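You operate a simulated robot arm through the tools that you are given. There is no shell and no other tool. Be economical: measure what you need, move in short steps, check, and stop when the job is done.

Carry out the task below with a simulated two-armed robot. There is one attempt and no reset: what you move stays moved.

TASK
Lid the JUICE cup and let it down into the brown sleeve.
Fine: the lid of its own colour, pressed till it holds; stand the sleeve on the blue board; nothing spilt.

It is judged by the outcome, as a careful person would: the job done as asked, and still so three seconds after it is handed in. It fails if anything else is knocked over, pushed out of place, dropped, spilled or broken. Lids that push on must go on centred and level and be pressed home; caps that screw on are set level and turned clockwise until they are tight.

THE ROBOT
Two 7-joint arms with three-finger grippers on one trunk, on a base that drives. Base frame: it is fixed to the floor where the robot stands at the start and does not move with it; the origin is under the middle of the robot, x ahead of it, y to its left, z up; the surface under the hand at the start is at about z = 920. Readings come in mm, degrees, newtons and seconds.
The left shoulder is at the start at [82, 126, 1133], the right one opposite. With the tool pointing down near the work surface each hand reaches from about 360 to 840 mm from the robot's upright axis, wherever it stands, measured 20 degrees to its own side. Places, roughly: board [500, -300, 900]; green cup [-1250, -1250, 1000]; inside of the sleeve [500, -600, 900]. Payload 2.94 kg a hand.
The tool frame of a hand sits at the grasp point between the pads (the TCP): z along the fingers, y along the line on which they close. The tips reach 30 mm beyond it. The gripper opens to 128 mm. The gripper's body begins 93 mm behind the TCP.
Orientation is that of the tool frame in the base frame, as a unit quaternion [x, y, z, w]. With the fingers straight down and closing along the base's y, the tool's x points along the base's -x, its y along +y and its z along -z.

THE INTERFACE
- The arms move only by the tool send_rows. It takes "left_steps", "right_steps" or both (then of equal length, played together; a hand with none holds still); each is a list of rows, each a list of 7 numbers: the closure, from 0 (fully open) to 1 (shut), then the shift along the tool's x, y, z in mm, then the turn, a rotation vector about the tool's x, y, z in rad. In form: [[grip, tx, ty, tz, ax, ay, az], ...]. A call has 1 to 20 rows; each row shifts and turns the commanded pose from where the row before left it, along the tool's axes as they then stand. Each row takes 0.2 s and may step no farther than 50 mm and 8.6 degrees from the row before; otherwise, or with a gripper value out of range, the whole call is refused. A pose out of reach is approached as far as the arm can. The call stops where the force on the tool passes 70 N (or 10 N more than at its start, if that is more) or the arm is blocked; 0.2 s more then pass. Each finger halts on what it meets, pressing with about 23 N; the grip force reading is that of the motor and also rises with nothing between the fingers. The clock runs only during rows and for 0.2 s after the last one: add rows that do not move to give the fingers time. It gives the time, the measured TCP pose, the force on the tool (base axes), the opening and the grip force at its end, in the units of the frame above (readings bear some noise), with the torque about the TCP (base axes, N m) and any sound that the robot's microphone picked up.
- Cameras (640 x 400 px; columns grow to the right, rows downward): "scene" is now at [209.3, -34.2, 1310.7]; the picture's right is [-0.36, -0.93, 0.00], its down [-0.41, 0.16, -0.90] and it looks along [0.84, -0.32, -0.44] (base axes); focal length 214 px, centre (320, 200). "left" rides on the left gripper at [69, 15, -120] in its tool frame; the picture's right is [-0.21, 0.98, 0.00], its down [-0.82, -0.18, -0.54] and it looks along [-0.53, -0.12, 0.84] (tool axes); focal length 251 px, centre (320, 200). "right" rides on the right gripper at [69, -15, -120] in its tool frame; the picture's right is [0.21, 0.98, 0.00], its down [-0.82, 0.18, -0.54] and it looks along [-0.53, 0.12, 0.84] (tool axes); focal length 251 px, centre (320, 200). There is no depth. A picture from a camera that has moved, and an enlarged one, comes with that camera's place and axes in the base frame and with its lens.
- capture(camera): a new picture of that camera. The clock stands still meanwhile.
- lift_body(by): slides the trunk up (or, below 0, down) by that many mm; the arms and the scene camera ride with it, the base frame stays. It gives what a move gives, with no picture.
- drive_base(legs): drives the robot by 1 to 6 legs, each [ahead, left, turn to the left] in mm, mm and degrees, along the robot's own axes; the way and the turn of a leg run together, so that a leg with both is an arc; at most 1500 mm and 180 degrees a leg. The arms and the cameras ride along, it lands a little off, and it stops where it bumps. It gives what a move gives.
- turn_head(pan, tilt): turns the head with the scene camera to pan (to the left, within 80 degrees either way) and tilt (down, from -29 to 69), counted from straight ahead of the robot. It gives what a move gives.
- zoom(camera, box): a new picture of the part [left, top, right, bottom] of that camera's present view, enlarged. The clock stands still meanwhile.
- close_job(): hands the job in; it is judged then, once.

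Work in short steps. Places have to be worked out from the pictures, the camera data and where the tool is seen: move nearer, look again, correct. Check each grasp and each placing, and mend what went wrong. You have 120 turns and 108 pictures in all, those below and enlarged ones among them. Open the grippers and draw the arms clear of the work before you hand the job in, unless the task says otherwise; then end with one line.

The tools are called after "Emit:" by a JSON object that holds its "name" and its "arguments". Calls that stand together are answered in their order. send_rows: Moves the arms, as the interface text tells. Its arguments: {"type":"object","properties":{"left_steps":{"type":"array","items":{"type":"array","items":{"type":"number"}}},"right_steps":{"type":"array","items":{"type":"array","items":{"type":"number"}}}},"required":[]} The other tools are called the same way: lift_body (by) slides the trunk up or down; drive_base (legs) drives the base; turn_head (pan, tilt) turns the head that bears the scene camera; capture (camera) takes a picture; zoom (camera, box) takes an enlarged picture of a part of a camera's view; close_job () hands the job in.

At the start:

```text
time_s: 0.0
left_ee_pos: [486.3, 55.7, 1196.6]
left_tcp_rot: [-0.001, 1.0, 0.001, 0.0]
left_wrist_force: [-0.2, 0.3, -0.7]
left_moment: [-0.06, 0.03, 0.0]
left_gripper_width: 128.0
left_grip_force: 0.0
right_ee_pos: [404.2, -275.0, 1243.0]
right_tcp_rot: [0.0, 1.0, -0.001, 0.0]
right_wrist_force: [0.2, -0.4, 1.1]
right_moment: [0.02, 0.0, -0.02]
right_gripper_width: 128.1
right_grip_force: 0.1
trunk travel left (down, up): [-350.0, 197.0]
robot x, y, heading: [1.3, 1.6, -0.1]
head pan, tilt: [-21.0, 25.8]
```

scene: 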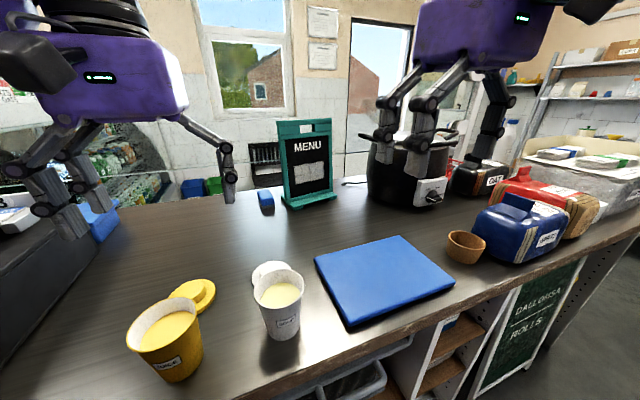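
right: 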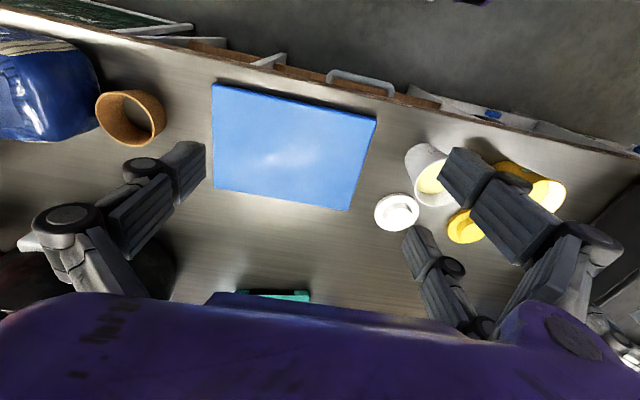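
left: 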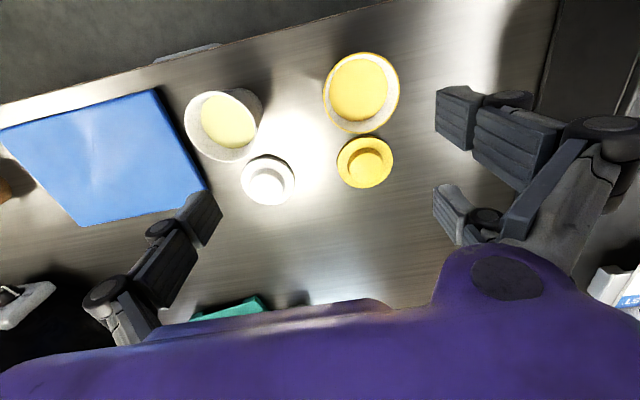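

Two cups (white and yellow) and two lids are in view. I'll zoom in to read the labels and look at the sleeve.

Emit:
{"name": "zoom", "arguments": {"camera": "scene", "box": [110, 240, 330, 390]}}

Emit:
{"name": "zoom", "arguments": {"camera": "scene", "box": [400, 180, 600, 300]}}

```text
2.67 times, centred on (220, 315) of scene
camera zoom: at [209.3, -34.2, 1310.7], right [-0.36, -0.93, 0.0], down [-0.41, 0.16, -0.9], along [0.84, -0.32, -0.44], focal length 572 px, centre (587, -107)
```

zoom: 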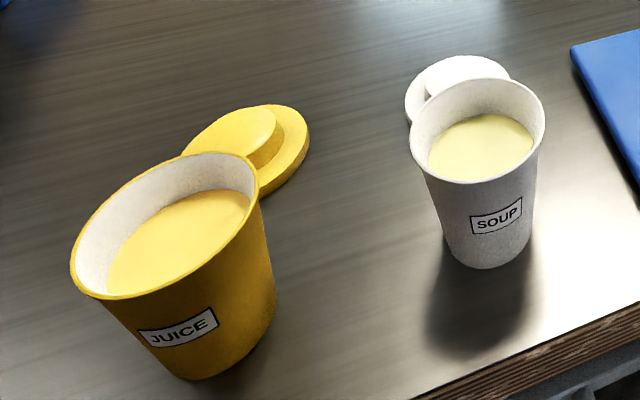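

```text
3.20 times, centred on (500, 240) of scene
camera zoom: at [209.3, -34.2, 1310.7], right [-0.36, -0.93, 0.0], down [-0.41, 0.16, -0.9], along [0.84, -0.32, -0.44], focal length 686 px, centre (-256, 72)
```

zoom: 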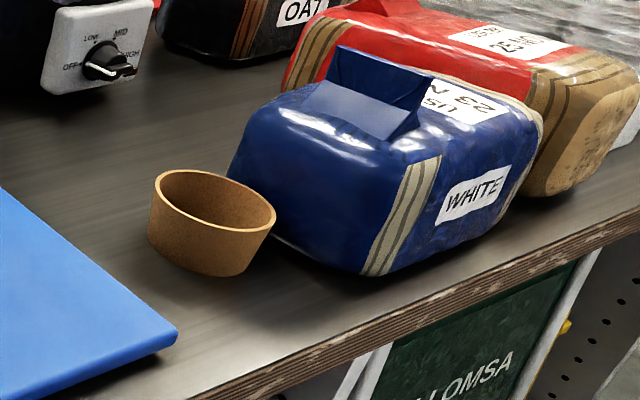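

Yellow is JUICE, with a yellow lid near [602,103]. I put its rim at about [477,105,1014] and the sleeve rim at about [504,-565,955], right beside the blue bag. I'll move the right hand above the sleeve, turned so it closes along x and clears the bag.

Emit:
{"name": "send_rows", "arguments": {"right_steps": [[0, -14, -40, 14, 0, 0, 0], [0, -14, -40, 14, 0, 0, 0], [0, -14, -40, 14, 0, 0, 0], [0, -14, -40, 14, 0, 0, 0], [0, -14, -40, 14, 0, 0, 0], [0, -14, -40, 14, 0, 0, 0], [0, -14, -40, 14, 0, 0, 0], [0, 0, 0, 0, 0, 0, 0.1428], [0, 0, 0, 0, 0, 0, 0.1428], [0, 0, 0, 0, 0, 0, 0.1428], [0, 0, 0, 0, 0, 0, 0.1428], [0, 0, 0, 0, 0, 0, 0.1428], [0, 0, 0, 0, 0, 0, 0.1428], [0, 0, 0, 0, 0, 0, 0.1428], [0, 0, 0, 0, 0, 0, 0.1428], [0, 0, 0, 0, 0, 0, 0.1428], [0, 0, 0, 0, 0, 0, 0.1428], [0, 0, 0, 0, 0, 0, 0.1428]]}}

Emit:
{"name": "capture", "arguments": {"camera": "right"}}

Emit:
{"name": "capture", "arguments": {"camera": "scene"}}

```text
time_s: 3.8
left_ee_pos: [485.5, 56.9, 1196.4]
left_tcp_rot: [0.0, 1.0, -0.001, 0.0]
left_wrist_force: [-0.8, -0.5, -0.3]
left_moment: [0.0, 0.01, -0.02]
left_gripper_width: 128.1
left_grip_force: 0.0
right_ee_pos: [496.2, -529.0, 1137.9]
right_tcp_rot: [0.707, 0.707, 0.0, 0.0]
right_wrist_force: [0.3, -0.1, 0.4]
right_moment: [-0.01, -0.01, -0.01]
right_gripper_width: 128.1
right_grip_force: 0.1
right hand out of reach, approached as far as the arm can: row 7
trunk travel left (down, up): [-350.0, 197.0]
robot x, y, heading: [4.1, 2.2, 0.1]
head pan, tilt: [-21.0, 25.8]
```

```text
102 pictures are left
camera right: at [481.5, -459.3, 1258.4], right [0.98, 0.21, 0.0], down [0.18, -0.82, 0.54], along [0.12, -0.53, -0.84], focal length 251 px, centre (320, 200)
```

right: 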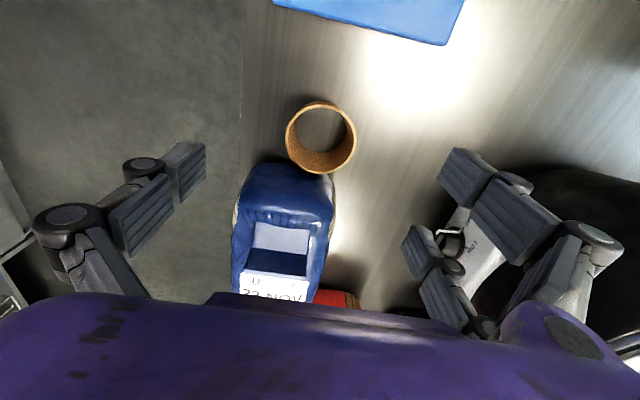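

```text
101 pictures are left
camera scene: at [209.3, -34.2, 1310.7], right [-0.36, -0.93, 0.0], down [-0.41, 0.16, -0.9], along [0.84, -0.32, -0.44], focal length 214 px, centre (320, 200)
```

scene: 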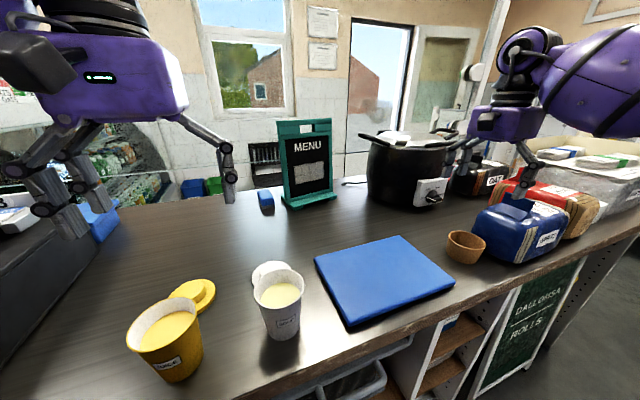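

The wrist view agrees: sleeve at [505,-563], about 87 mm across. The hand stopped short of reach at this height, so I'll lower it somewhat and shift over the sleeve.

Emit:
{"name": "send_rows", "arguments": {"right_steps": [[0, 0, 0, 30, 0, 0, 0], [0, 0, 0, 30, 0, 0, 0], [0, -12, 3, 0, 0, 0, 0], [0, -12, 3, 0, 0, 0, 0], [0, -10, 3, 0, 0, 0, 0], [0, 0, 0, 0, 0, 0, 0]]}}

Emit:
{"name": "capture", "arguments": {"camera": "right"}}

```text
time_s: 5.2
left_ee_pos: [484.1, 55.6, 1197.0]
left_tcp_rot: [-0.001, 1.0, -0.001, 0.0]
left_wrist_force: [0.7, 0.6, 0.8]
left_moment: [0.02, -0.01, -0.04]
left_gripper_width: 128.0
left_grip_force: 0.1
right_ee_pos: [504.3, -562.4, 1078.5]
right_tcp_rot: [0.707, 0.708, 0.0, 0.0]
right_wrist_force: [0.0, -0.1, 0.3]
right_moment: [-0.03, 0.01, 0.0]
right_gripper_width: 127.8
right_grip_force: 0.0
trunk travel left (down, up): [-350.0, 197.0]
robot x, y, heading: [1.0, -0.4, -0.1]
head pan, tilt: [-21.0, 25.8]
```

```text
100 pictures are left
camera right: at [489.8, -493.1, 1198.4], right [0.98, 0.21, 0.0], down [0.18, -0.82, 0.54], along [0.12, -0.53, -0.84], focal length 251 px, centre (320, 200)
```

right: 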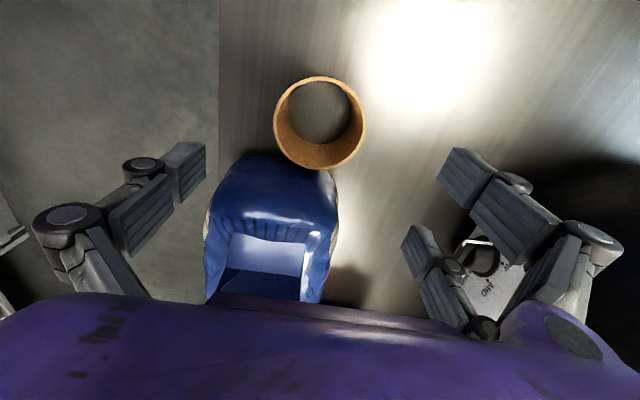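

Centre checks out at about [505,-561]. Descending around the sleeve.

Emit:
{"name": "send_rows", "arguments": {"right_steps": [[0, 1, 0.5, 30, 0, 0, 0], [0, 0, 0, 30, 0, 0, 0], [0, 0, 0, 30, 0, 0, 0], [0, 0, 0, 12, 0, 0, 0], [0, 0, 0, 10, 0, 0, 0], [0, 0, 0, 0, 0, 0, 0]]}}

Emit:
{"name": "capture", "arguments": {"camera": "right"}}

Emit:
{"name": "zoom", "arguments": {"camera": "scene", "box": [400, 180, 600, 300]}}

```text
time_s: 6.6
left_ee_pos: [485.1, 55.3, 1197.1]
left_tcp_rot: [-0.001, 1.0, -0.001, 0.0]
left_wrist_force: [1.0, -0.6, -0.4]
left_moment: [-0.02, -0.01, -0.01]
left_gripper_width: 128.0
left_grip_force: 0.0
right_ee_pos: [504.4, -562.3, 967.1]
right_tcp_rot: [0.707, 0.707, 0.0, 0.0]
right_wrist_force: [1.1, -0.8, -0.3]
right_moment: [0.0, -0.01, -0.03]
right_gripper_width: 127.8
right_grip_force: 0.0
trunk travel left (down, up): [-350.0, 197.0]
robot x, y, heading: [0.0, -0.0, 0.2]
head pan, tilt: [-21.0, 25.8]
```

```text
99 pictures are left
camera right: at [490.3, -492.2, 1086.6], right [0.98, 0.21, 0.0], down [0.18, -0.82, 0.54], along [0.12, -0.53, -0.84], focal length 251 px, centre (320, 200)
```

right: 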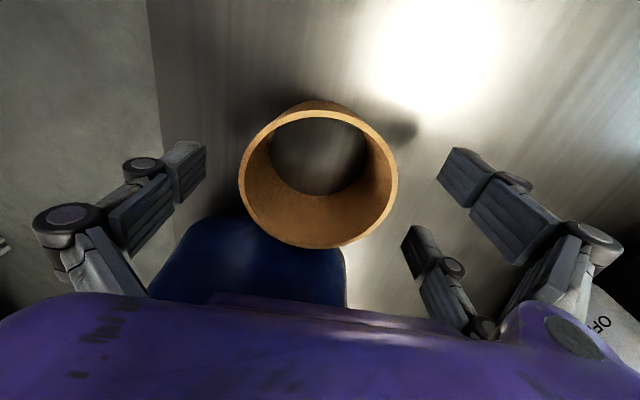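

```text
3.20 times, centred on (500, 240) of scene
camera zoom: at [209.3, -34.1, 1310.7], right [-0.36, -0.93, 0.0], down [-0.41, 0.16, -0.9], along [0.84, -0.32, -0.44], focal length 686 px, centre (-256, 72)
```

zoom: 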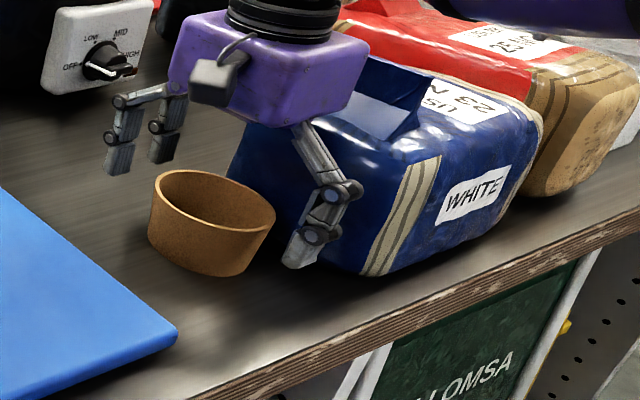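

The sleeve's centre is at about y=-556, slightly nearer me than the hand. I'll shift 6 mm, lower 10 mm and close.

Emit:
{"name": "send_rows", "arguments": {"right_steps": [[0, 6, -1, 0, 0, 0, 0], [0, 0, 0, 10, 0, 0, 0], [0.2, 0, 0, 0, 0, 0, 0], [0.5, 0, 0, 0, 0, 0, 0], [1, 0, 0, 0, 0, 0, 0], [1, 0, 0, 0, 0, 0, 0], [1, 0, 0, 0, 0, 0, 0], [1, 0, 0, 0, 0, 0, 0]]}}

Emit:
{"name": "capture", "arguments": {"camera": "right"}}

```text
time_s: 8.4
left_ee_pos: [485.0, 56.8, 1196.4]
left_tcp_rot: [-0.002, 1.0, 0.0, 0.0]
left_wrist_force: [0.1, 0.1, 0.3]
left_moment: [-0.01, -0.01, 0.0]
left_gripper_width: 127.9
left_grip_force: 0.0
right_ee_pos: [505.1, -556.5, 956.5]
right_tcp_rot: [0.707, 0.707, -0.001, 0.001]
right_wrist_force: [-1.2, 0.3, 0.6]
right_moment: [0.03, 0.03, -0.03]
right_gripper_width: 79.7
right_grip_force: 22.8
trunk travel left (down, up): [-350.0, 197.0]
robot x, y, heading: [2.2, -0.2, -0.1]
head pan, tilt: [-21.0, 25.8]
```

```text
97 pictures are left
camera right: at [489.6, -486.4, 1076.9], right [0.98, 0.21, 0.0], down [0.18, -0.82, 0.54], along [0.12, -0.53, -0.84], focal length 251 px, centre (320, 200)
```

right: 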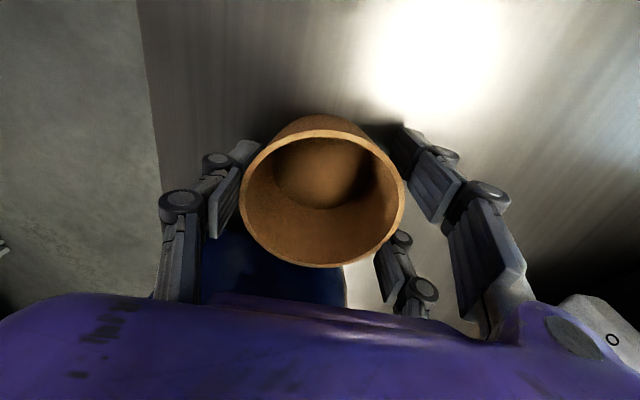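

Gripped at 79.7 mm. Lifting and checking.

Emit:
{"name": "send_rows", "arguments": {"right_steps": [[1, 0, 0, -10, 0, 0, 0], [1, 0, 0, -20, 0, 0, 0], [1, 0, 0, -25, 0, 0, 0], [1, 0, 0, -25, 0, 0, 0], [1, 0, 0, 0, 0, 0, 0]]}}

Emit:
{"name": "capture", "arguments": {"camera": "scene"}}

```text
time_s: 9.6
left_ee_pos: [485.6, 56.3, 1196.1]
left_tcp_rot: [0.0, 1.0, 0.0, 0.0]
left_wrist_force: [0.4, -0.8, 0.7]
left_moment: [-0.05, 0.0, -0.01]
left_gripper_width: 128.0
left_grip_force: 0.1
right_ee_pos: [504.4, -555.0, 1037.0]
right_tcp_rot: [0.707, 0.707, 0.0, 0.0]
right_wrist_force: [-0.3, 0.9, -0.9]
right_moment: [-0.01, 0.0, -0.04]
right_gripper_width: 79.5
right_grip_force: 23.1
trunk travel left (down, up): [-350.0, 197.0]
robot x, y, heading: [-1.3, 0.9, 0.2]
head pan, tilt: [-21.0, 25.8]
```

```text
96 pictures are left
camera scene: at [209.5, -34.4, 1310.6], right [-0.36, -0.93, 0.0], down [-0.41, 0.16, -0.9], along [0.84, -0.32, -0.44], focal length 214 px, centre (320, 200)
```

scene: 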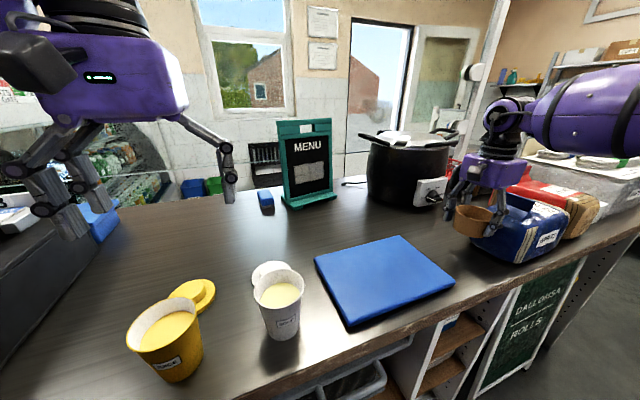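

Sleeve is held. Carrying it over the middle of the board.

Emit:
{"name": "send_rows", "arguments": {"right_steps": [[1, 20, 0, 0, 0, 0, 0], [1, 40, 0, 0, 0, 0, 0], [1, 40, 0, 0, 0, 0, 0], [1, 40, 0, 0, 0, 0, 0], [1, 40, 0, 0, 0, 0, 0], [1, 40, 0, 0, 0, 0, 0], [1, 35, 0, 0, 0, 0, 0], [1, 20, 0, 0, 0, 0, 0], [1, 0, 0, 0, 0, 0, 0]]}}

Emit:
{"name": "capture", "arguments": {"camera": "scene"}}

Emit:
{"name": "capture", "arguments": {"camera": "right"}}

```text
time_s: 11.6
left_ee_pos: [485.3, 54.8, 1196.4]
left_tcp_rot: [-0.001, 1.0, 0.0, 0.0]
left_wrist_force: [-0.7, -0.2, -0.1]
left_moment: [0.01, 0.05, -0.03]
left_gripper_width: 127.9
left_grip_force: 0.1
right_ee_pos: [504.8, -280.3, 1037.0]
right_tcp_rot: [0.707, 0.707, 0.0, -0.001]
right_wrist_force: [-0.1, 0.5, -0.7]
right_moment: [-0.02, 0.0, -0.03]
right_gripper_width: 79.5
right_grip_force: 23.0
trunk travel left (down, up): [-350.0, 197.0]
robot x, y, heading: [2.2, -1.5, 0.1]
head pan, tilt: [-21.0, 25.8]
```

```text
95 pictures are left
camera scene: at [209.3, -34.5, 1310.7], right [-0.36, -0.93, 0.0], down [-0.41, 0.16, -0.9], along [0.84, -0.32, -0.44], focal length 214 px, centre (320, 200)
```

scene: 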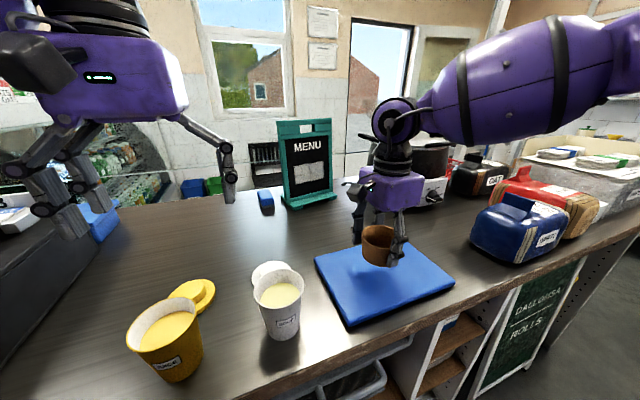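

```text
94 pictures are left
camera right: at [489.4, -211.0, 1156.8], right [0.98, 0.21, 0.0], down [0.18, -0.82, 0.54], along [0.12, -0.53, -0.84], focal length 251 px, centre (320, 200)
```

right: 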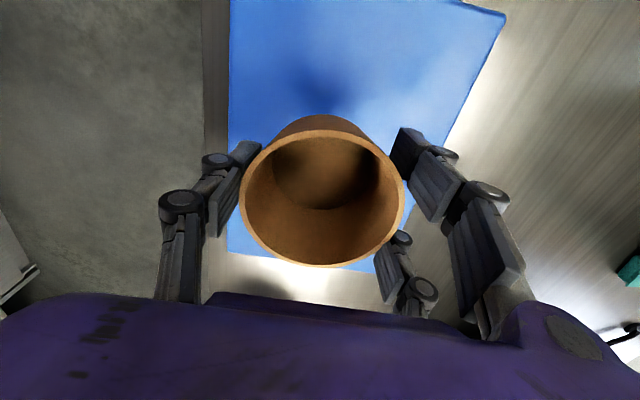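

Held over the board (board spans x≈429–612, y≈-439…-169). Lowering toward it.

Emit:
{"name": "send_rows", "arguments": {"right_steps": [[1, 0, 0, 20, 0, 0, 0], [1, 0, 0, 20, 0, 0, 0], [1, 0, 0, 8, 0, 0, 0], [1, 0, 0, 0, 0, 0, 0]]}}

Emit:
{"name": "zoom", "arguments": {"camera": "scene", "box": [300, 180, 460, 330]}}

```text
time_s: 12.6
left_ee_pos: [484.6, 56.2, 1196.5]
left_tcp_rot: [0.0, 1.0, -0.001, 0.0]
left_wrist_force: [0.3, -0.2, -0.3]
left_moment: [0.01, -0.01, -0.01]
left_gripper_width: 127.8
left_grip_force: 0.1
right_ee_pos: [504.2, -281.3, 989.4]
right_tcp_rot: [0.707, 0.707, 0.001, 0.0]
right_wrist_force: [-0.6, -0.2, 0.6]
right_moment: [0.01, 0.02, 0.0]
right_gripper_width: 79.3
right_grip_force: 22.7
trunk travel left (down, up): [-350.0, 197.0]
robot x, y, heading: [0.8, 2.8, -0.2]
head pan, tilt: [-21.0, 25.8]
```

```text
2.67 times, centred on (380, 255) of scene
camera zoom: at [209.3, -34.2, 1310.7], right [-0.36, -0.93, 0.0], down [-0.41, 0.16, -0.9], along [0.84, -0.32, -0.44], focal length 572 px, centre (160, 53)
```

zoom: 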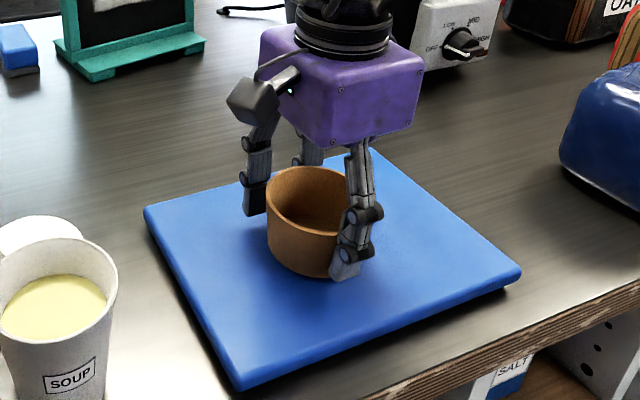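

Small steps down now, watching for contact.

Emit:
{"name": "send_rows", "arguments": {"right_steps": [[1, 0, 0, 3, 0, 0, 0], [1, 0, 0, 3, 0, 0, 0], [1, 0, 0, 2, 0, 0, 0], [1, 0, 0, 0, 0, 0, 0]]}}

```text
time_s: 13.6
left_ee_pos: [485.3, 55.0, 1197.1]
left_tcp_rot: [-0.001, 1.0, -0.001, 0.0]
left_wrist_force: [0.1, 0.1, 1.2]
left_moment: [0.01, -0.03, 0.0]
left_gripper_width: 128.1
left_grip_force: 0.0
right_ee_pos: [504.3, -281.6, 981.4]
right_tcp_rot: [0.707, 0.707, 0.0, 0.0]
right_wrist_force: [0.2, -0.7, 0.4]
right_moment: [0.05, 0.03, 0.01]
right_gripper_width: 79.4
right_grip_force: 23.2
trunk travel left (down, up): [-350.0, 197.0]
robot x, y, heading: [-4.1, -1.8, 0.1]
head pan, tilt: [-21.0, 25.8]
```

Emit:
{"name": "send_rows", "arguments": {"right_steps": [[1, 0, 0, 2, 0, 0, 0], [1, 0, 0, 2, 0, 0, 0], [1, 0, 0, 0, 0, 0, 0]]}}

Emit:
{"name": "zoom", "arguments": {"camera": "scene", "box": [300, 180, 460, 330]}}

```text
time_s: 14.4
left_ee_pos: [484.8, 55.7, 1196.8]
left_tcp_rot: [0.0, 1.0, -0.001, 0.001]
left_wrist_force: [-0.4, 0.4, -0.4]
left_moment: [-0.01, 0.0, -0.02]
left_gripper_width: 128.2
left_grip_force: 0.0
right_ee_pos: [504.5, -280.1, 976.7]
right_tcp_rot: [0.707, 0.707, 0.002, 0.001]
right_wrist_force: [2.8, -5.3, 16.6]
right_moment: [-0.15, -0.01, 0.04]
right_gripper_width: 79.4
right_grip_force: 22.6
trunk travel left (down, up): [-350.0, 197.0]
robot x, y, heading: [1.1, 1.0, 0.1]
head pan, tilt: [-21.0, 25.8]
```

```text
2.67 times, centred on (380, 255) of scene
camera zoom: at [208.5, -34.2, 1310.9], right [-0.36, -0.93, 0.0], down [-0.41, 0.16, -0.9], along [0.84, -0.32, -0.43], focal length 572 px, centre (160, 53)
```

zoom: 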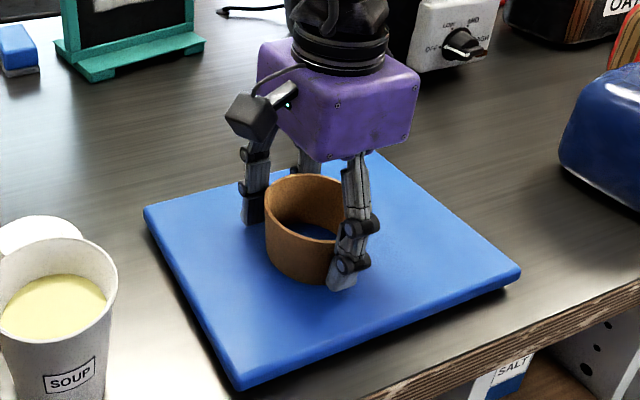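

Contact at z≈977 (16 N). Releasing and rising.

Emit:
{"name": "send_rows", "arguments": {"right_steps": [[1, 0, 0, -1, 0, 0, 0], [0.3, 0, 0, 0, 0, 0, 0], [0.1, 0, 0, 0, 0, 0, 0], [0, 0, 0, 0, 0, 0, 0], [0, 0, 0, 0, 0, 0, 0], [0, 0, 0, -15, 0, 0, 0], [0, 0, 0, -30, 0, 0, 0], [0, 0, 0, -40, 0, 0, 0], [0, 0, 0, -40, 0, 0, 0], [0, 0, 0, 0, 0, 0, 0]]}}

Emit:
{"name": "capture", "arguments": {"camera": "right"}}

Emit:
{"name": "capture", "arguments": {"camera": "scene"}}

```text
time_s: 16.6
left_ee_pos: [486.3, 55.1, 1196.3]
left_tcp_rot: [-0.001, 1.0, 0.001, 0.0]
left_wrist_force: [0.0, 0.5, 0.4]
left_moment: [0.01, -0.01, 0.0]
left_gripper_width: 128.2
left_grip_force: 0.1
right_ee_pos: [504.3, -280.8, 1103.2]
right_tcp_rot: [0.708, 0.707, 0.0, -0.001]
right_wrist_force: [-0.4, 0.7, 0.5]
right_moment: [-0.01, 0.04, 0.01]
right_gripper_width: 128.3
right_grip_force: 0.0
trunk travel left (down, up): [-350.0, 197.0]
robot x, y, heading: [-0.7, 5.1, 0.1]
head pan, tilt: [-21.0, 25.8]
```

```text
91 pictures are left
camera right: at [489.8, -211.0, 1223.3], right [0.98, 0.21, 0.0], down [0.18, -0.82, 0.54], along [0.12, -0.53, -0.84], focal length 251 px, centre (320, 200)
```

right: 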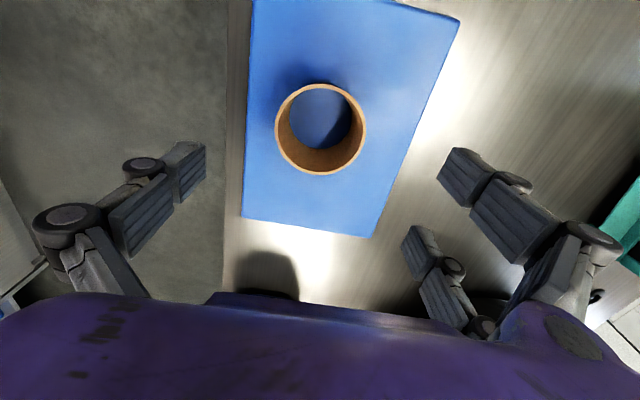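

```text
90 pictures are left
camera scene: at [209.7, -34.4, 1310.6], right [-0.36, -0.93, 0.0], down [-0.41, 0.16, -0.9], along [0.84, -0.32, -0.44], focal length 214 px, centre (320, 200)
```

scene: 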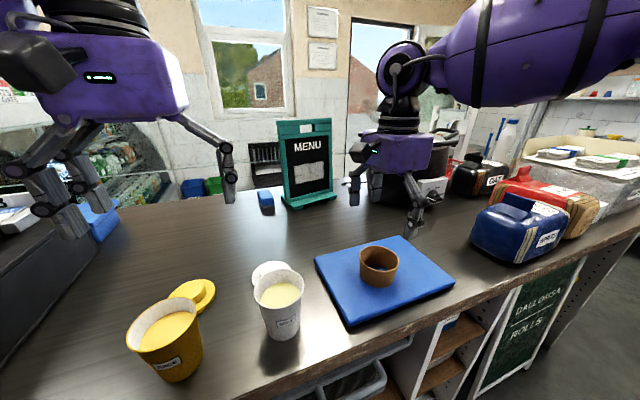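

Sleeve stands on the board near [505,-279], rim z≈995. Next the left hand goes above the yellow lid for a closer look.

Emit:
{"name": "send_rows", "arguments": {"left_steps": [[0, -30, 15, 15, 0, 0, 0], [0, -30, 15, 15, 0, 0, 0], [0, -30, 15, 15, 0, 0, 0], [0, -20, 4, 20, 0, 0, 0], [0, 0, 0, 10, 0, 0, 0], [0, 0, 0, 0, 0, 0, 0]]}}

Emit:
{"name": "capture", "arguments": {"camera": "left"}}

Emit:
{"name": "zoom", "arguments": {"camera": "scene", "box": [110, 240, 270, 390]}}

```text
time_s: 18.0
left_ee_pos: [596.7, 105.2, 1120.9]
left_tcp_rot: [-0.002, 1.0, -0.001, 0.0]
left_wrist_force: [0.9, -0.5, -0.1]
left_moment: [-0.03, 0.02, -0.02]
left_gripper_width: 128.4
left_grip_force: 0.1
right_ee_pos: [503.7, -279.6, 1102.4]
right_tcp_rot: [0.707, 0.707, 0.0, -0.001]
right_wrist_force: [0.5, 0.6, 0.1]
right_moment: [0.03, 0.01, 0.04]
right_gripper_width: 127.9
right_grip_force: 0.0
trunk travel left (down, up): [-350.0, 197.0]
robot x, y, heading: [-1.8, -1.6, 0.1]
head pan, tilt: [-21.0, 25.8]
```

```text
89 pictures are left
camera left: at [526.7, 120.5, 1240.7], right [0.21, 0.98, 0.0], down [0.82, -0.18, 0.54], along [0.53, -0.12, -0.84], focal length 251 px, centre (320, 200)
```

left: 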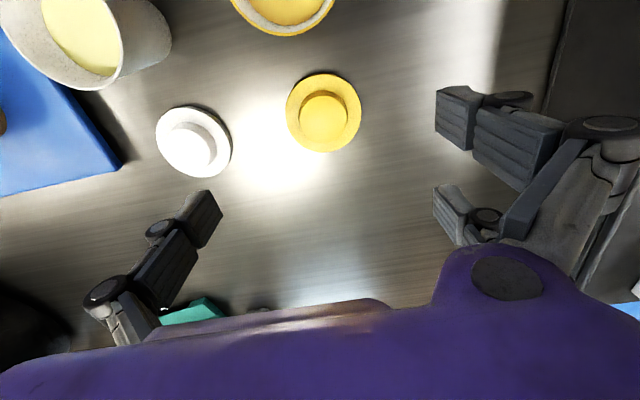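

```text
2.67 times, centred on (190, 315) of scene
camera zoom: at [209.5, -34.2, 1310.7], right [-0.36, -0.93, 0.0], down [-0.41, 0.16, -0.9], along [0.84, -0.32, -0.44], focal length 572 px, centre (667, -107)
```

zoom: 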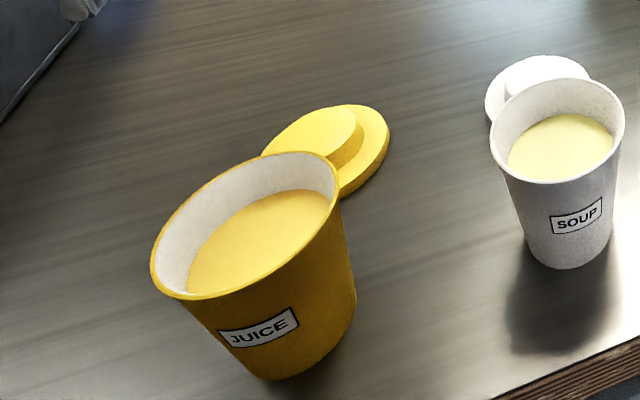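

The lid (flange ≈91 mm, knob ≈53 mm) is centred near [600,108]. I'll come down above it for a closer check.

Emit:
{"name": "send_rows", "arguments": {"left_steps": [[0, -3, 3, 30, 0, 0, 0], [0, 0, 0, 40, 0, 0, 0], [0, 0, 0, 40, 0, 0, 0], [0, 0, 0, 20, 0, 0, 0], [0, 0, 0, 0, 0, 0, 0]]}}

Emit:
{"name": "capture", "arguments": {"camera": "left"}}

Emit:
{"name": "zoom", "arguments": {"camera": "scene", "box": [110, 200, 300, 390]}}

```text
time_s: 19.2
left_ee_pos: [599.2, 107.2, 992.0]
left_tcp_rot: [0.0, 1.0, -0.001, 0.001]
left_wrist_force: [0.8, 1.1, 0.0]
left_moment: [-0.01, -0.02, -0.01]
left_gripper_width: 128.2
left_grip_force: 0.0
right_ee_pos: [503.5, -280.5, 1103.4]
right_tcp_rot: [0.707, 0.707, 0.0, -0.001]
right_wrist_force: [0.3, 0.8, 1.2]
right_moment: [-0.01, -0.03, 0.01]
right_gripper_width: 127.7
right_grip_force: 0.0
trunk travel left (down, up): [-350.0, 197.0]
robot x, y, heading: [-0.9, -4.2, -0.4]
head pan, tilt: [-21.0, 25.8]
```

```text
87 pictures are left
camera left: at [529.2, 122.6, 1111.0], right [0.21, 0.98, 0.0], down [0.82, -0.18, 0.54], along [0.53, -0.12, -0.84], focal length 251 px, centre (320, 200)
```

left: 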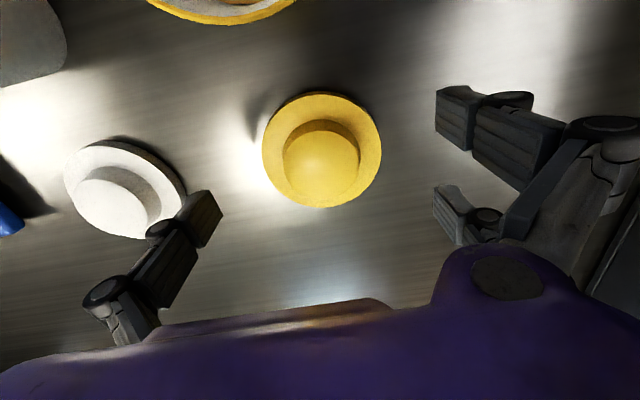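

```text
2.11 times, centred on (205, 295) of scene
camera zoom: at [209.2, -34.3, 1310.7], right [-0.36, -0.93, 0.0], down [-0.41, 0.16, -0.9], along [0.84, -0.32, -0.44], focal length 452 px, centre (562, 0)
```

zoom: 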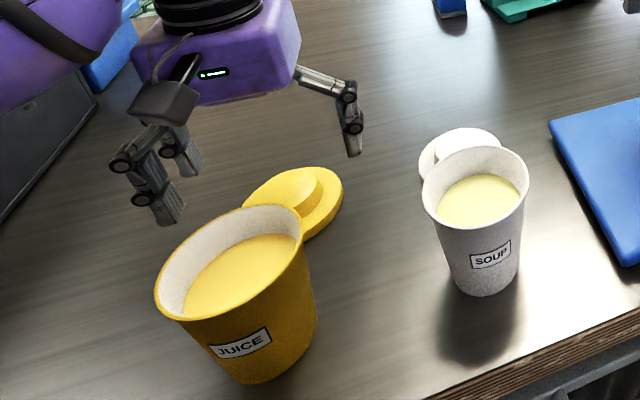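

The lid is under the hand, with its knob spanning about z=931–948. I'll lower to TCP 966 and close on the knob.

Emit:
{"name": "send_rows", "arguments": {"left_steps": [[0, -1, 0, 15, 0, 0, 0], [0, 0, 0, 11, 0, 0, 0], [0.2, 0, 0, 0, 0, 0, 0], [0.4, 0, 0, 0, 0, 0, 0], [0.6, 0, 0, 0, 0, 0, 0], [1, 0, 0, 0, 0, 0, 0], [1, 0, 0, 0, 0, 0, 0], [1, 0, 0, 0, 0, 0, 0]]}}

Emit:
{"name": "capture", "arguments": {"camera": "left"}}

Emit:
{"name": "zoom", "arguments": {"camera": "scene", "box": [110, 200, 300, 390]}}

```text
time_s: 21.0
left_ee_pos: [599.1, 107.8, 965.0]
left_tcp_rot: [-0.001, 1.0, 0.0, -0.001]
left_wrist_force: [0.5, 0.4, -0.6]
left_moment: [-0.04, 0.02, 0.0]
left_gripper_width: 49.2
left_grip_force: 23.2
right_ee_pos: [504.0, -280.9, 1103.2]
right_tcp_rot: [0.707, 0.708, 0.0, 0.0]
right_wrist_force: [-0.1, 0.1, -0.8]
right_moment: [-0.02, 0.0, 0.01]
right_gripper_width: 127.9
right_grip_force: 0.0
trunk travel left (down, up): [-350.0, 197.0]
robot x, y, heading: [3.3, 3.5, -0.0]
head pan, tilt: [-21.0, 25.8]
```

```text
85 pictures are left
camera left: at [530.1, 122.8, 1085.5], right [0.21, 0.98, 0.0], down [0.82, -0.18, 0.54], along [0.53, -0.12, -0.84], focal length 251 px, centre (320, 200)
```

left: 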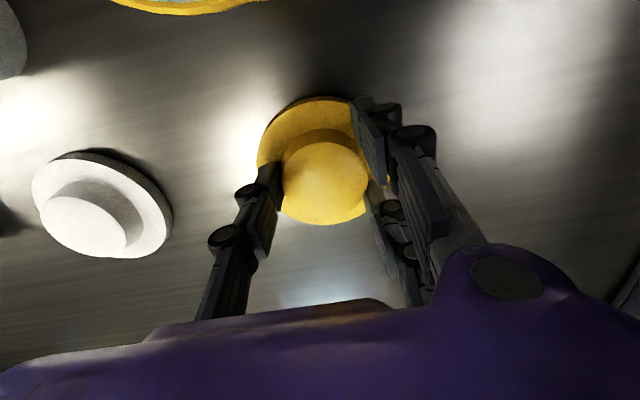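

```text
2.11 times, centred on (205, 295) of scene
camera zoom: at [209.4, -34.2, 1310.7], right [-0.36, -0.93, 0.0], down [-0.41, 0.16, -0.9], along [0.84, -0.32, -0.44], focal length 452 px, centre (562, 0)
```

zoom: 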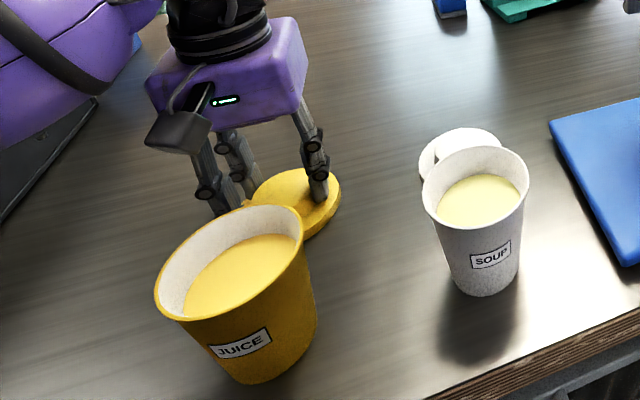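

Knob gripped at 49 mm. Lifting clear above cup height, then checking.

Emit:
{"name": "send_rows", "arguments": {"left_steps": [[1, 0, 0, -10, 0, 0, 0], [1, 0, 0, -30, 0, 0, 0], [1, 0, 0, -40, 0, 0, 0], [1, 0, 0, -40, 0, 0, 0], [1, 0, 0, 0, 0, 0, 0]]}}

Emit:
{"name": "capture", "arguments": {"camera": "left"}}

Emit:
{"name": "capture", "arguments": {"camera": "scene"}}

```text
time_s: 22.2
left_ee_pos: [598.7, 107.6, 1087.0]
left_tcp_rot: [-0.001, 1.0, 0.0, 0.0]
left_wrist_force: [-0.5, 0.2, -0.7]
left_moment: [-0.03, 0.03, -0.02]
left_gripper_width: 49.1
left_grip_force: 22.7
right_ee_pos: [504.8, -281.0, 1103.2]
right_tcp_rot: [0.707, 0.707, 0.0, 0.0]
right_wrist_force: [0.4, 0.3, 0.6]
right_moment: [0.0, 0.01, 0.01]
right_gripper_width: 128.2
right_grip_force: 0.1
trunk travel left (down, up): [-350.0, 197.0]
robot x, y, heading: [0.1, -3.1, 0.0]
head pan, tilt: [-21.0, 25.8]
```

```text
83 pictures are left
camera left: at [530.0, 122.7, 1206.3], right [0.21, 0.98, 0.0], down [0.82, -0.18, 0.54], along [0.53, -0.12, -0.84], focal length 251 px, centre (320, 200)
```

left: 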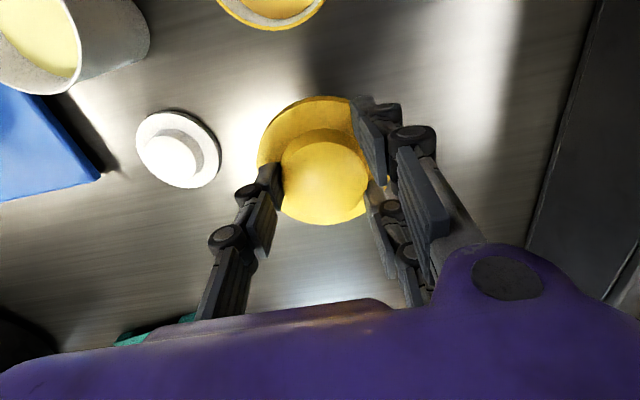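

```text
82 pictures are left
camera scene: at [209.7, -33.9, 1310.6], right [-0.36, -0.93, 0.0], down [-0.41, 0.16, -0.9], along [0.84, -0.32, -0.44], focal length 214 px, centre (320, 200)
```

scene: 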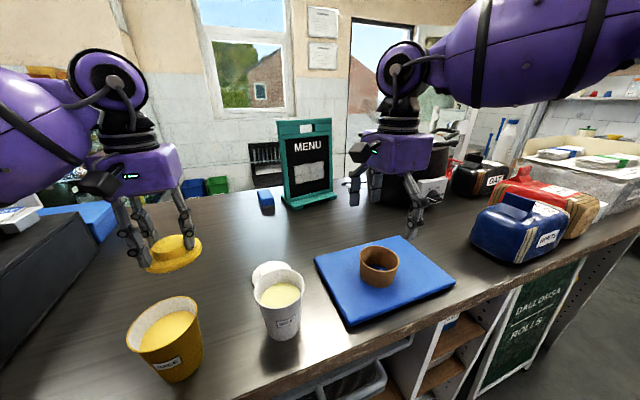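

Lid held and level. I'll rise and move back over toward the cup, so the wrist camera can fix the rim's place.

Emit:
{"name": "send_rows", "arguments": {"left_steps": [[1, 0, 0, -40, 0, 0, 0], [1, 30, 0, 0, 0, 0, 0], [1, 30, 0, 0, 0, 0, 0], [1, 0, 0, 0, 0, 0, 0]]}}

Emit:
{"name": "capture", "arguments": {"camera": "left"}}

```text
time_s: 23.2
left_ee_pos: [539.7, 107.3, 1125.1]
left_tcp_rot: [-0.001, 1.0, -0.002, -0.001]
left_wrist_force: [0.3, -0.5, -0.1]
left_moment: [0.01, 0.01, -0.03]
left_gripper_width: 49.1
left_grip_force: 22.8
right_ee_pos: [504.5, -279.9, 1103.0]
right_tcp_rot: [0.707, 0.707, 0.0, 0.0]
right_wrist_force: [0.6, 0.4, -0.2]
right_moment: [-0.01, 0.01, 0.0]
right_gripper_width: 128.1
right_grip_force: 0.0
trunk travel left (down, up): [-350.0, 197.0]
robot x, y, heading: [1.2, 1.4, -0.1]
head pan, tilt: [-21.0, 25.8]
```

```text
81 pictures are left
camera left: at [470.5, 123.2, 1245.9], right [0.21, 0.98, 0.0], down [0.82, -0.18, 0.54], along [0.53, -0.12, -0.84], focal length 251 px, centre (320, 200)
```

left: 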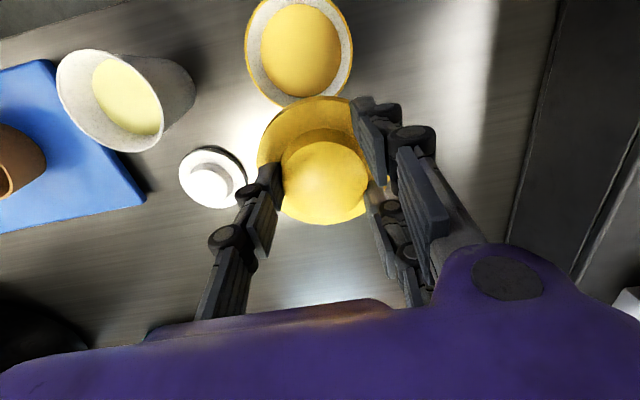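

Rim centre is about [476,104.5,1014], dia 86. The lid centre sits about 2.5 mm ahead of the TCP. I'll move the lid above the cup, leaving about 15 mm of clearance.

Emit:
{"name": "send_rows", "arguments": {"left_steps": [[1, 33, -1.5, 0, 0, 0, 0], [1, 33, -1.5, 0, 0, 0, 0], [1, 0, 0, 30, 0, 0, 0], [1, 0, 0, 20, 0, 0, 0], [1, 0, 0, 0, 0, 0, 0]]}}

Emit:
{"name": "capture", "arguments": {"camera": "left"}}

Emit:
{"name": "zoom", "arguments": {"camera": "scene", "box": [80, 220, 260, 390]}}

Emit:
{"name": "capture", "arguments": {"camera": "right"}}

```text
time_s: 24.4
left_ee_pos: [472.3, 104.8, 1075.3]
left_tcp_rot: [0.0, 1.0, -0.001, 0.0]
left_wrist_force: [0.0, 0.2, 0.9]
left_moment: [0.02, -0.03, 0.0]
left_gripper_width: 48.9
left_grip_force: 23.2
right_ee_pos: [502.4, -281.5, 1103.5]
right_tcp_rot: [0.707, 0.707, 0.0, -0.001]
right_wrist_force: [-0.1, -0.1, 0.0]
right_moment: [0.0, 0.01, -0.01]
right_gripper_width: 128.2
right_grip_force: 0.1
trunk travel left (down, up): [-350.0, 197.0]
robot x, y, heading: [1.2, 2.3, -0.1]
head pan, tilt: [-21.0, 25.8]
```

```text
80 pictures are left
camera left: at [403.9, 119.7, 1195.4], right [0.21, 0.98, 0.0], down [0.82, -0.18, 0.54], along [0.53, -0.12, -0.84], focal length 251 px, centre (320, 200)
```

left: 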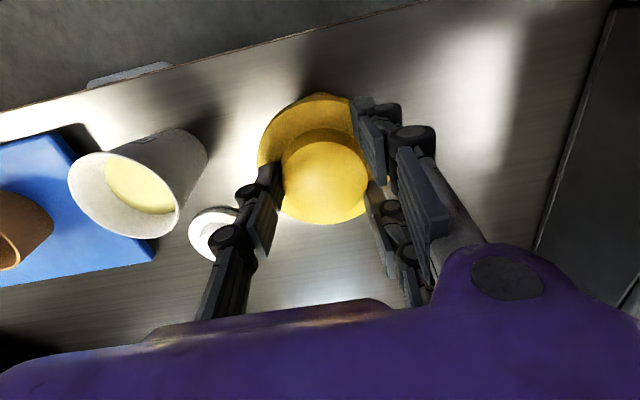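

```text
2.35 times, centred on (170, 305) of scene
camera zoom: at [209.3, -34.3, 1310.7], right [-0.36, -0.93, 0.0], down [-0.41, 0.16, -0.9], along [0.84, -0.32, -0.44], focal length 505 px, centre (673, -47)
```

zoom: 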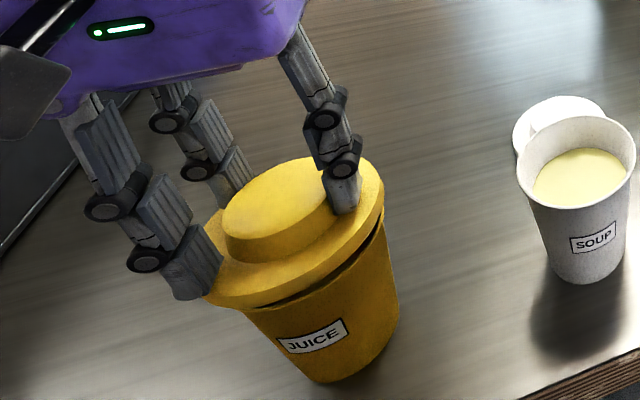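

```text
78 pictures are left
camera right: at [489.5, -210.8, 1223.2], right [0.98, 0.21, 0.0], down [0.18, -0.82, 0.54], along [0.12, -0.53, -0.84], focal length 251 px, centre (320, 200)
```

right: 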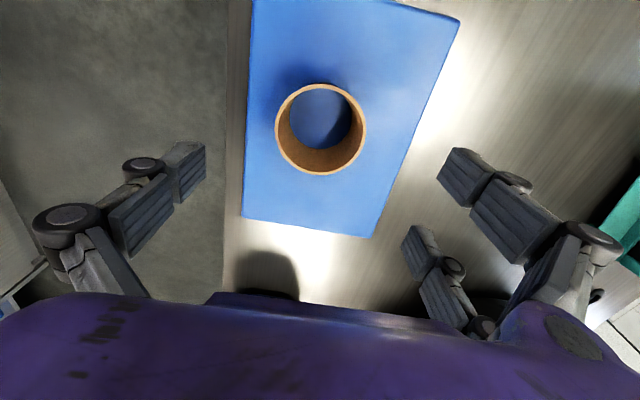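

Lid is over the cup. I'll zoom tighter to judge the centring of the lid against the rim.

Emit:
{"name": "zoom", "arguments": {"camera": "scene", "box": [110, 270, 214, 360]}}

Emit:
{"name": "zoom", "arguments": {"camera": "left", "box": [230, 60, 420, 240]}}

```text
4.44 times, centred on (162, 315) of scene
camera zoom: at [209.3, -34.3, 1310.7], right [-0.36, -0.93, 0.0], down [-0.41, 0.16, -0.9], along [0.84, -0.32, -0.44], focal length 953 px, centre (1022, -311)
```

zoom: 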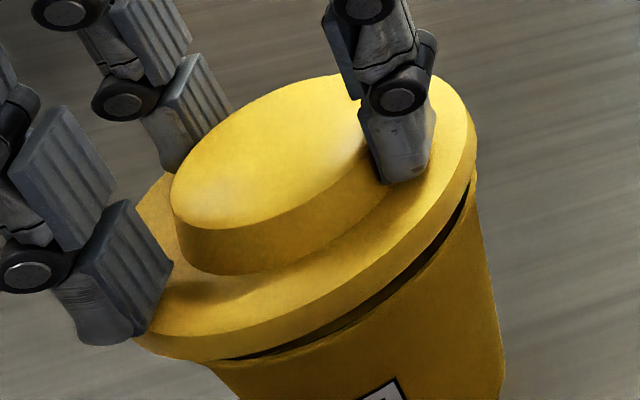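

```text
2.22 times, centred on (325, 150) of left
camera zoom: at [403.9, 119.7, 1195.4], right [0.21, 0.98, 0.0], down [0.82, -0.18, 0.54], along [0.53, -0.12, -0.84], focal length 559 px, centre (309, 311)
```

zoom: 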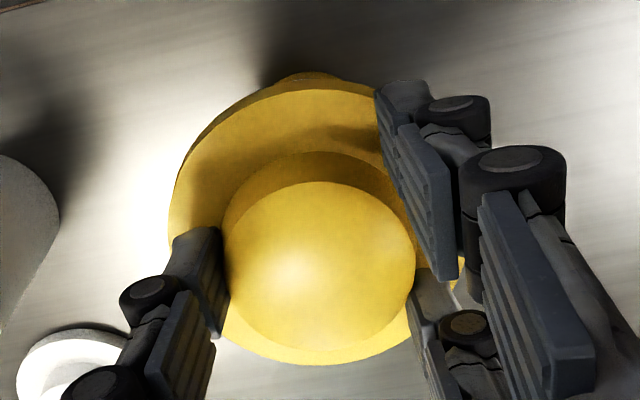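

The rim looks only about 5 mm below the lid, and the lid centre is about [478,105]. I'll lower in small steps while watching force.

Emit:
{"name": "send_rows", "arguments": {"left_steps": [[1, 0, 0, 2, 0, 0, 0], [1, 0, 0, 2, 0, 0, 0], [1, 0, 0, 0, 0, 0, 0]]}}

Emit:
{"name": "zoom", "arguments": {"camera": "scene", "box": [110, 280, 214, 370]}}

```text
time_s: 25.2
left_ee_pos: [474.3, 103.8, 1072.5]
left_tcp_rot: [-0.001, 1.0, 0.0, 0.0]
left_wrist_force: [0.5, 0.2, 0.3]
left_moment: [0.0, 0.0, 0.0]
left_gripper_width: 48.8
left_grip_force: 23.2
right_ee_pos: [505.4, -281.2, 1102.4]
right_tcp_rot: [0.707, 0.707, 0.0, 0.0]
right_wrist_force: [-0.7, -0.3, 0.1]
right_moment: [-0.02, 0.01, 0.0]
right_gripper_width: 127.8
right_grip_force: 0.0
trunk travel left (down, up): [-350.0, 197.0]
robot x, y, heading: [1.2, 2.4, -0.1]
head pan, tilt: [-21.0, 25.8]
```

```text
4.44 times, centred on (162, 325) of scene
camera zoom: at [209.3, -34.2, 1310.7], right [-0.36, -0.93, 0.0], down [-0.41, 0.16, -0.9], along [0.84, -0.32, -0.44], focal length 953 px, centre (1022, -356)
```

zoom: 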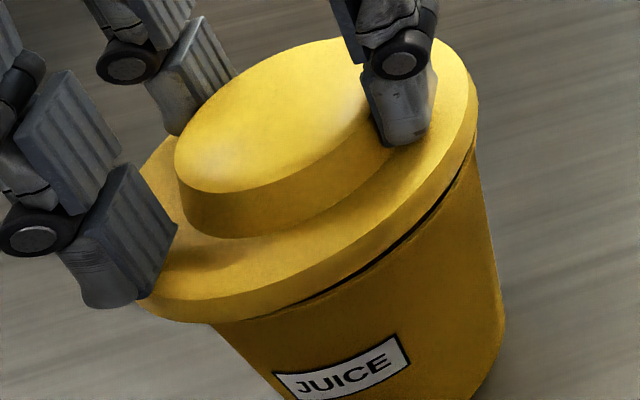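

There's still a slight gap, more visible on the −y side. I'll nudge the lid +1 in x and −1.5 in y, then lower on.

Emit:
{"name": "send_rows", "arguments": {"left_steps": [[1, -1, -1.5, 1, 0, 0, 0], [1, 0, 0, 1, 0, 0, 0], [1, 0, 0, 0, 0, 0, 0]]}}

Emit:
{"name": "zoom", "arguments": {"camera": "scene", "box": [110, 280, 214, 370]}}

```text
time_s: 26.0
left_ee_pos: [473.7, 103.2, 1070.5]
left_tcp_rot: [-0.001, 1.0, 0.0, 0.0]
left_wrist_force: [0.1, -0.4, -0.3]
left_moment: [-0.01, -0.01, 0.01]
left_gripper_width: 48.9
left_grip_force: 23.2
right_ee_pos: [504.5, -280.9, 1102.7]
right_tcp_rot: [0.707, 0.707, -0.001, 0.0]
right_wrist_force: [0.3, 0.0, 0.3]
right_moment: [0.01, -0.01, -0.04]
right_gripper_width: 127.9
right_grip_force: 0.0
trunk travel left (down, up): [-350.0, 197.0]
robot x, y, heading: [2.3, 0.9, 0.0]
head pan, tilt: [-21.0, 25.8]
```

```text
4.44 times, centred on (162, 325) of scene
camera zoom: at [209.3, -34.2, 1310.7], right [-0.36, -0.93, 0.0], down [-0.41, 0.16, -0.9], along [0.84, -0.32, -0.44], focal length 953 px, centre (1022, -356)
```

zoom: 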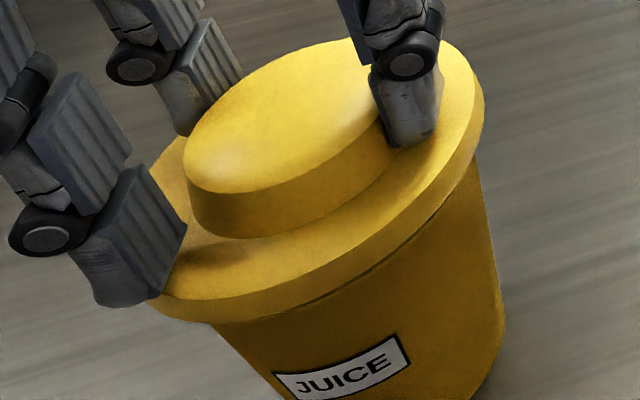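

No gap visible now and it looks concentric. Continuing down until contact.

Emit:
{"name": "send_rows", "arguments": {"left_steps": [[1, 0, 0, 1.5, 0, 0, 0], [1, 0, 0, 1.5, 0, 0, 0], [1, 0, 0, 0, 0, 0, 0]]}}

Emit:
{"name": "zoom", "arguments": {"camera": "scene", "box": [110, 280, 214, 370]}}

```text
time_s: 26.8
left_ee_pos: [474.0, 102.7, 1066.5]
left_tcp_rot: [-0.001, 1.0, 0.0, 0.0]
left_wrist_force: [-0.4, 0.7, -0.3]
left_moment: [-0.01, -0.01, 0.0]
left_gripper_width: 48.8
left_grip_force: 22.9
right_ee_pos: [504.9, -280.8, 1103.3]
right_tcp_rot: [0.707, 0.707, 0.0, 0.0]
right_wrist_force: [0.3, -0.1, -0.7]
right_moment: [-0.02, 0.01, 0.03]
right_gripper_width: 127.9
right_grip_force: 0.1
trunk travel left (down, up): [-350.0, 197.0]
robot x, y, heading: [-5.5, 0.3, -0.1]
head pan, tilt: [-21.0, 25.8]
```

```text
4.44 times, centred on (162, 325) of scene
camera zoom: at [209.3, -34.2, 1310.7], right [-0.36, -0.93, 0.0], down [-0.41, 0.16, -0.9], along [0.84, -0.32, -0.44], focal length 953 px, centre (1022, -356)
```

zoom: 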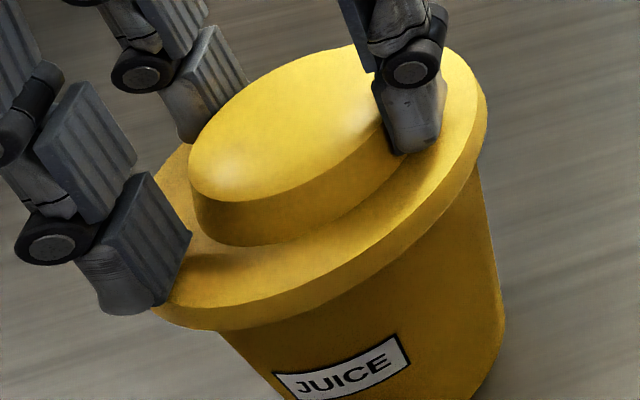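

Emit:
{"name": "send_rows", "arguments": {"left_steps": [[1, 0, 0, 1.5, 0, 0, 0], [1, 0, 0, 1.5, 0, 0, 0], [1, 0, 0, 0, 0, 0, 0]]}}

Emit:
{"name": "zoom", "arguments": {"camera": "scene", "box": [110, 280, 214, 370]}}

```text
time_s: 27.6
left_ee_pos: [473.2, 101.9, 1063.5]
left_tcp_rot: [-0.001, 1.0, -0.001, 0.0]
left_wrist_force: [-0.1, -0.9, 0.7]
left_moment: [0.04, 0.01, 0.01]
left_gripper_width: 48.6
left_grip_force: 23.1
right_ee_pos: [504.2, -279.9, 1103.5]
right_tcp_rot: [0.707, 0.707, 0.0, 0.001]
right_wrist_force: [-0.8, -0.4, 0.2]
right_moment: [0.01, 0.01, 0.01]
right_gripper_width: 127.8
right_grip_force: 0.0
trunk travel left (down, up): [-350.0, 197.0]
robot x, y, heading: [0.1, 3.3, 0.0]
head pan, tilt: [-21.0, 25.8]
```

```text
4.44 times, centred on (162, 325) of scene
camera zoom: at [209.3, -34.2, 1310.7], right [-0.36, -0.93, 0.0], down [-0.41, 0.16, -0.9], along [0.84, -0.32, -0.44], focal length 953 px, centre (1022, -356)
```

zoom: 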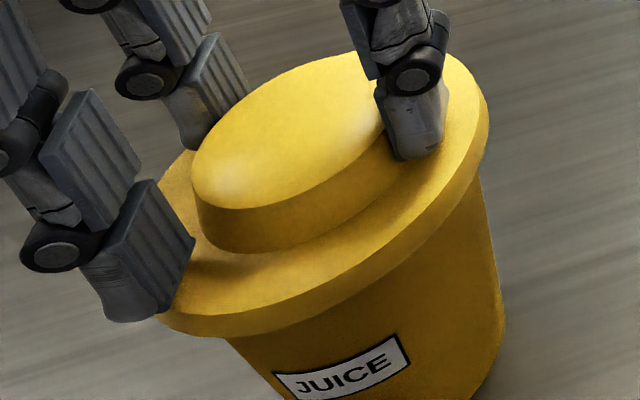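

Comparing with the earlier bare-rim outline, the lid is concentric and its skirt is already a few mm over the rim. Lowering further to contact.

Emit:
{"name": "send_rows", "arguments": {"left_steps": [[1, 0, 0, 1.5, 0, 0, 0], [1, 0, 0, 1.5, 0, 0, 0], [1, 0, 0, 0, 0, 0, 0]]}}

```text
time_s: 28.4
left_ee_pos: [473.7, 102.6, 1061.4]
left_tcp_rot: [0.0, 1.0, 0.0, 0.0]
left_wrist_force: [-0.2, -0.4, -0.7]
left_moment: [0.01, 0.0, -0.03]
left_gripper_width: 48.6
left_grip_force: 23.0
right_ee_pos: [505.1, -280.8, 1103.7]
right_tcp_rot: [0.707, 0.708, 0.001, 0.0]
right_wrist_force: [0.6, 0.2, -0.3]
right_moment: [0.03, -0.04, -0.02]
right_gripper_width: 128.0
right_grip_force: 0.1
trunk travel left (down, up): [-350.0, 197.0]
robot x, y, heading: [-0.9, -0.5, -0.0]
head pan, tilt: [-21.0, 25.8]
```

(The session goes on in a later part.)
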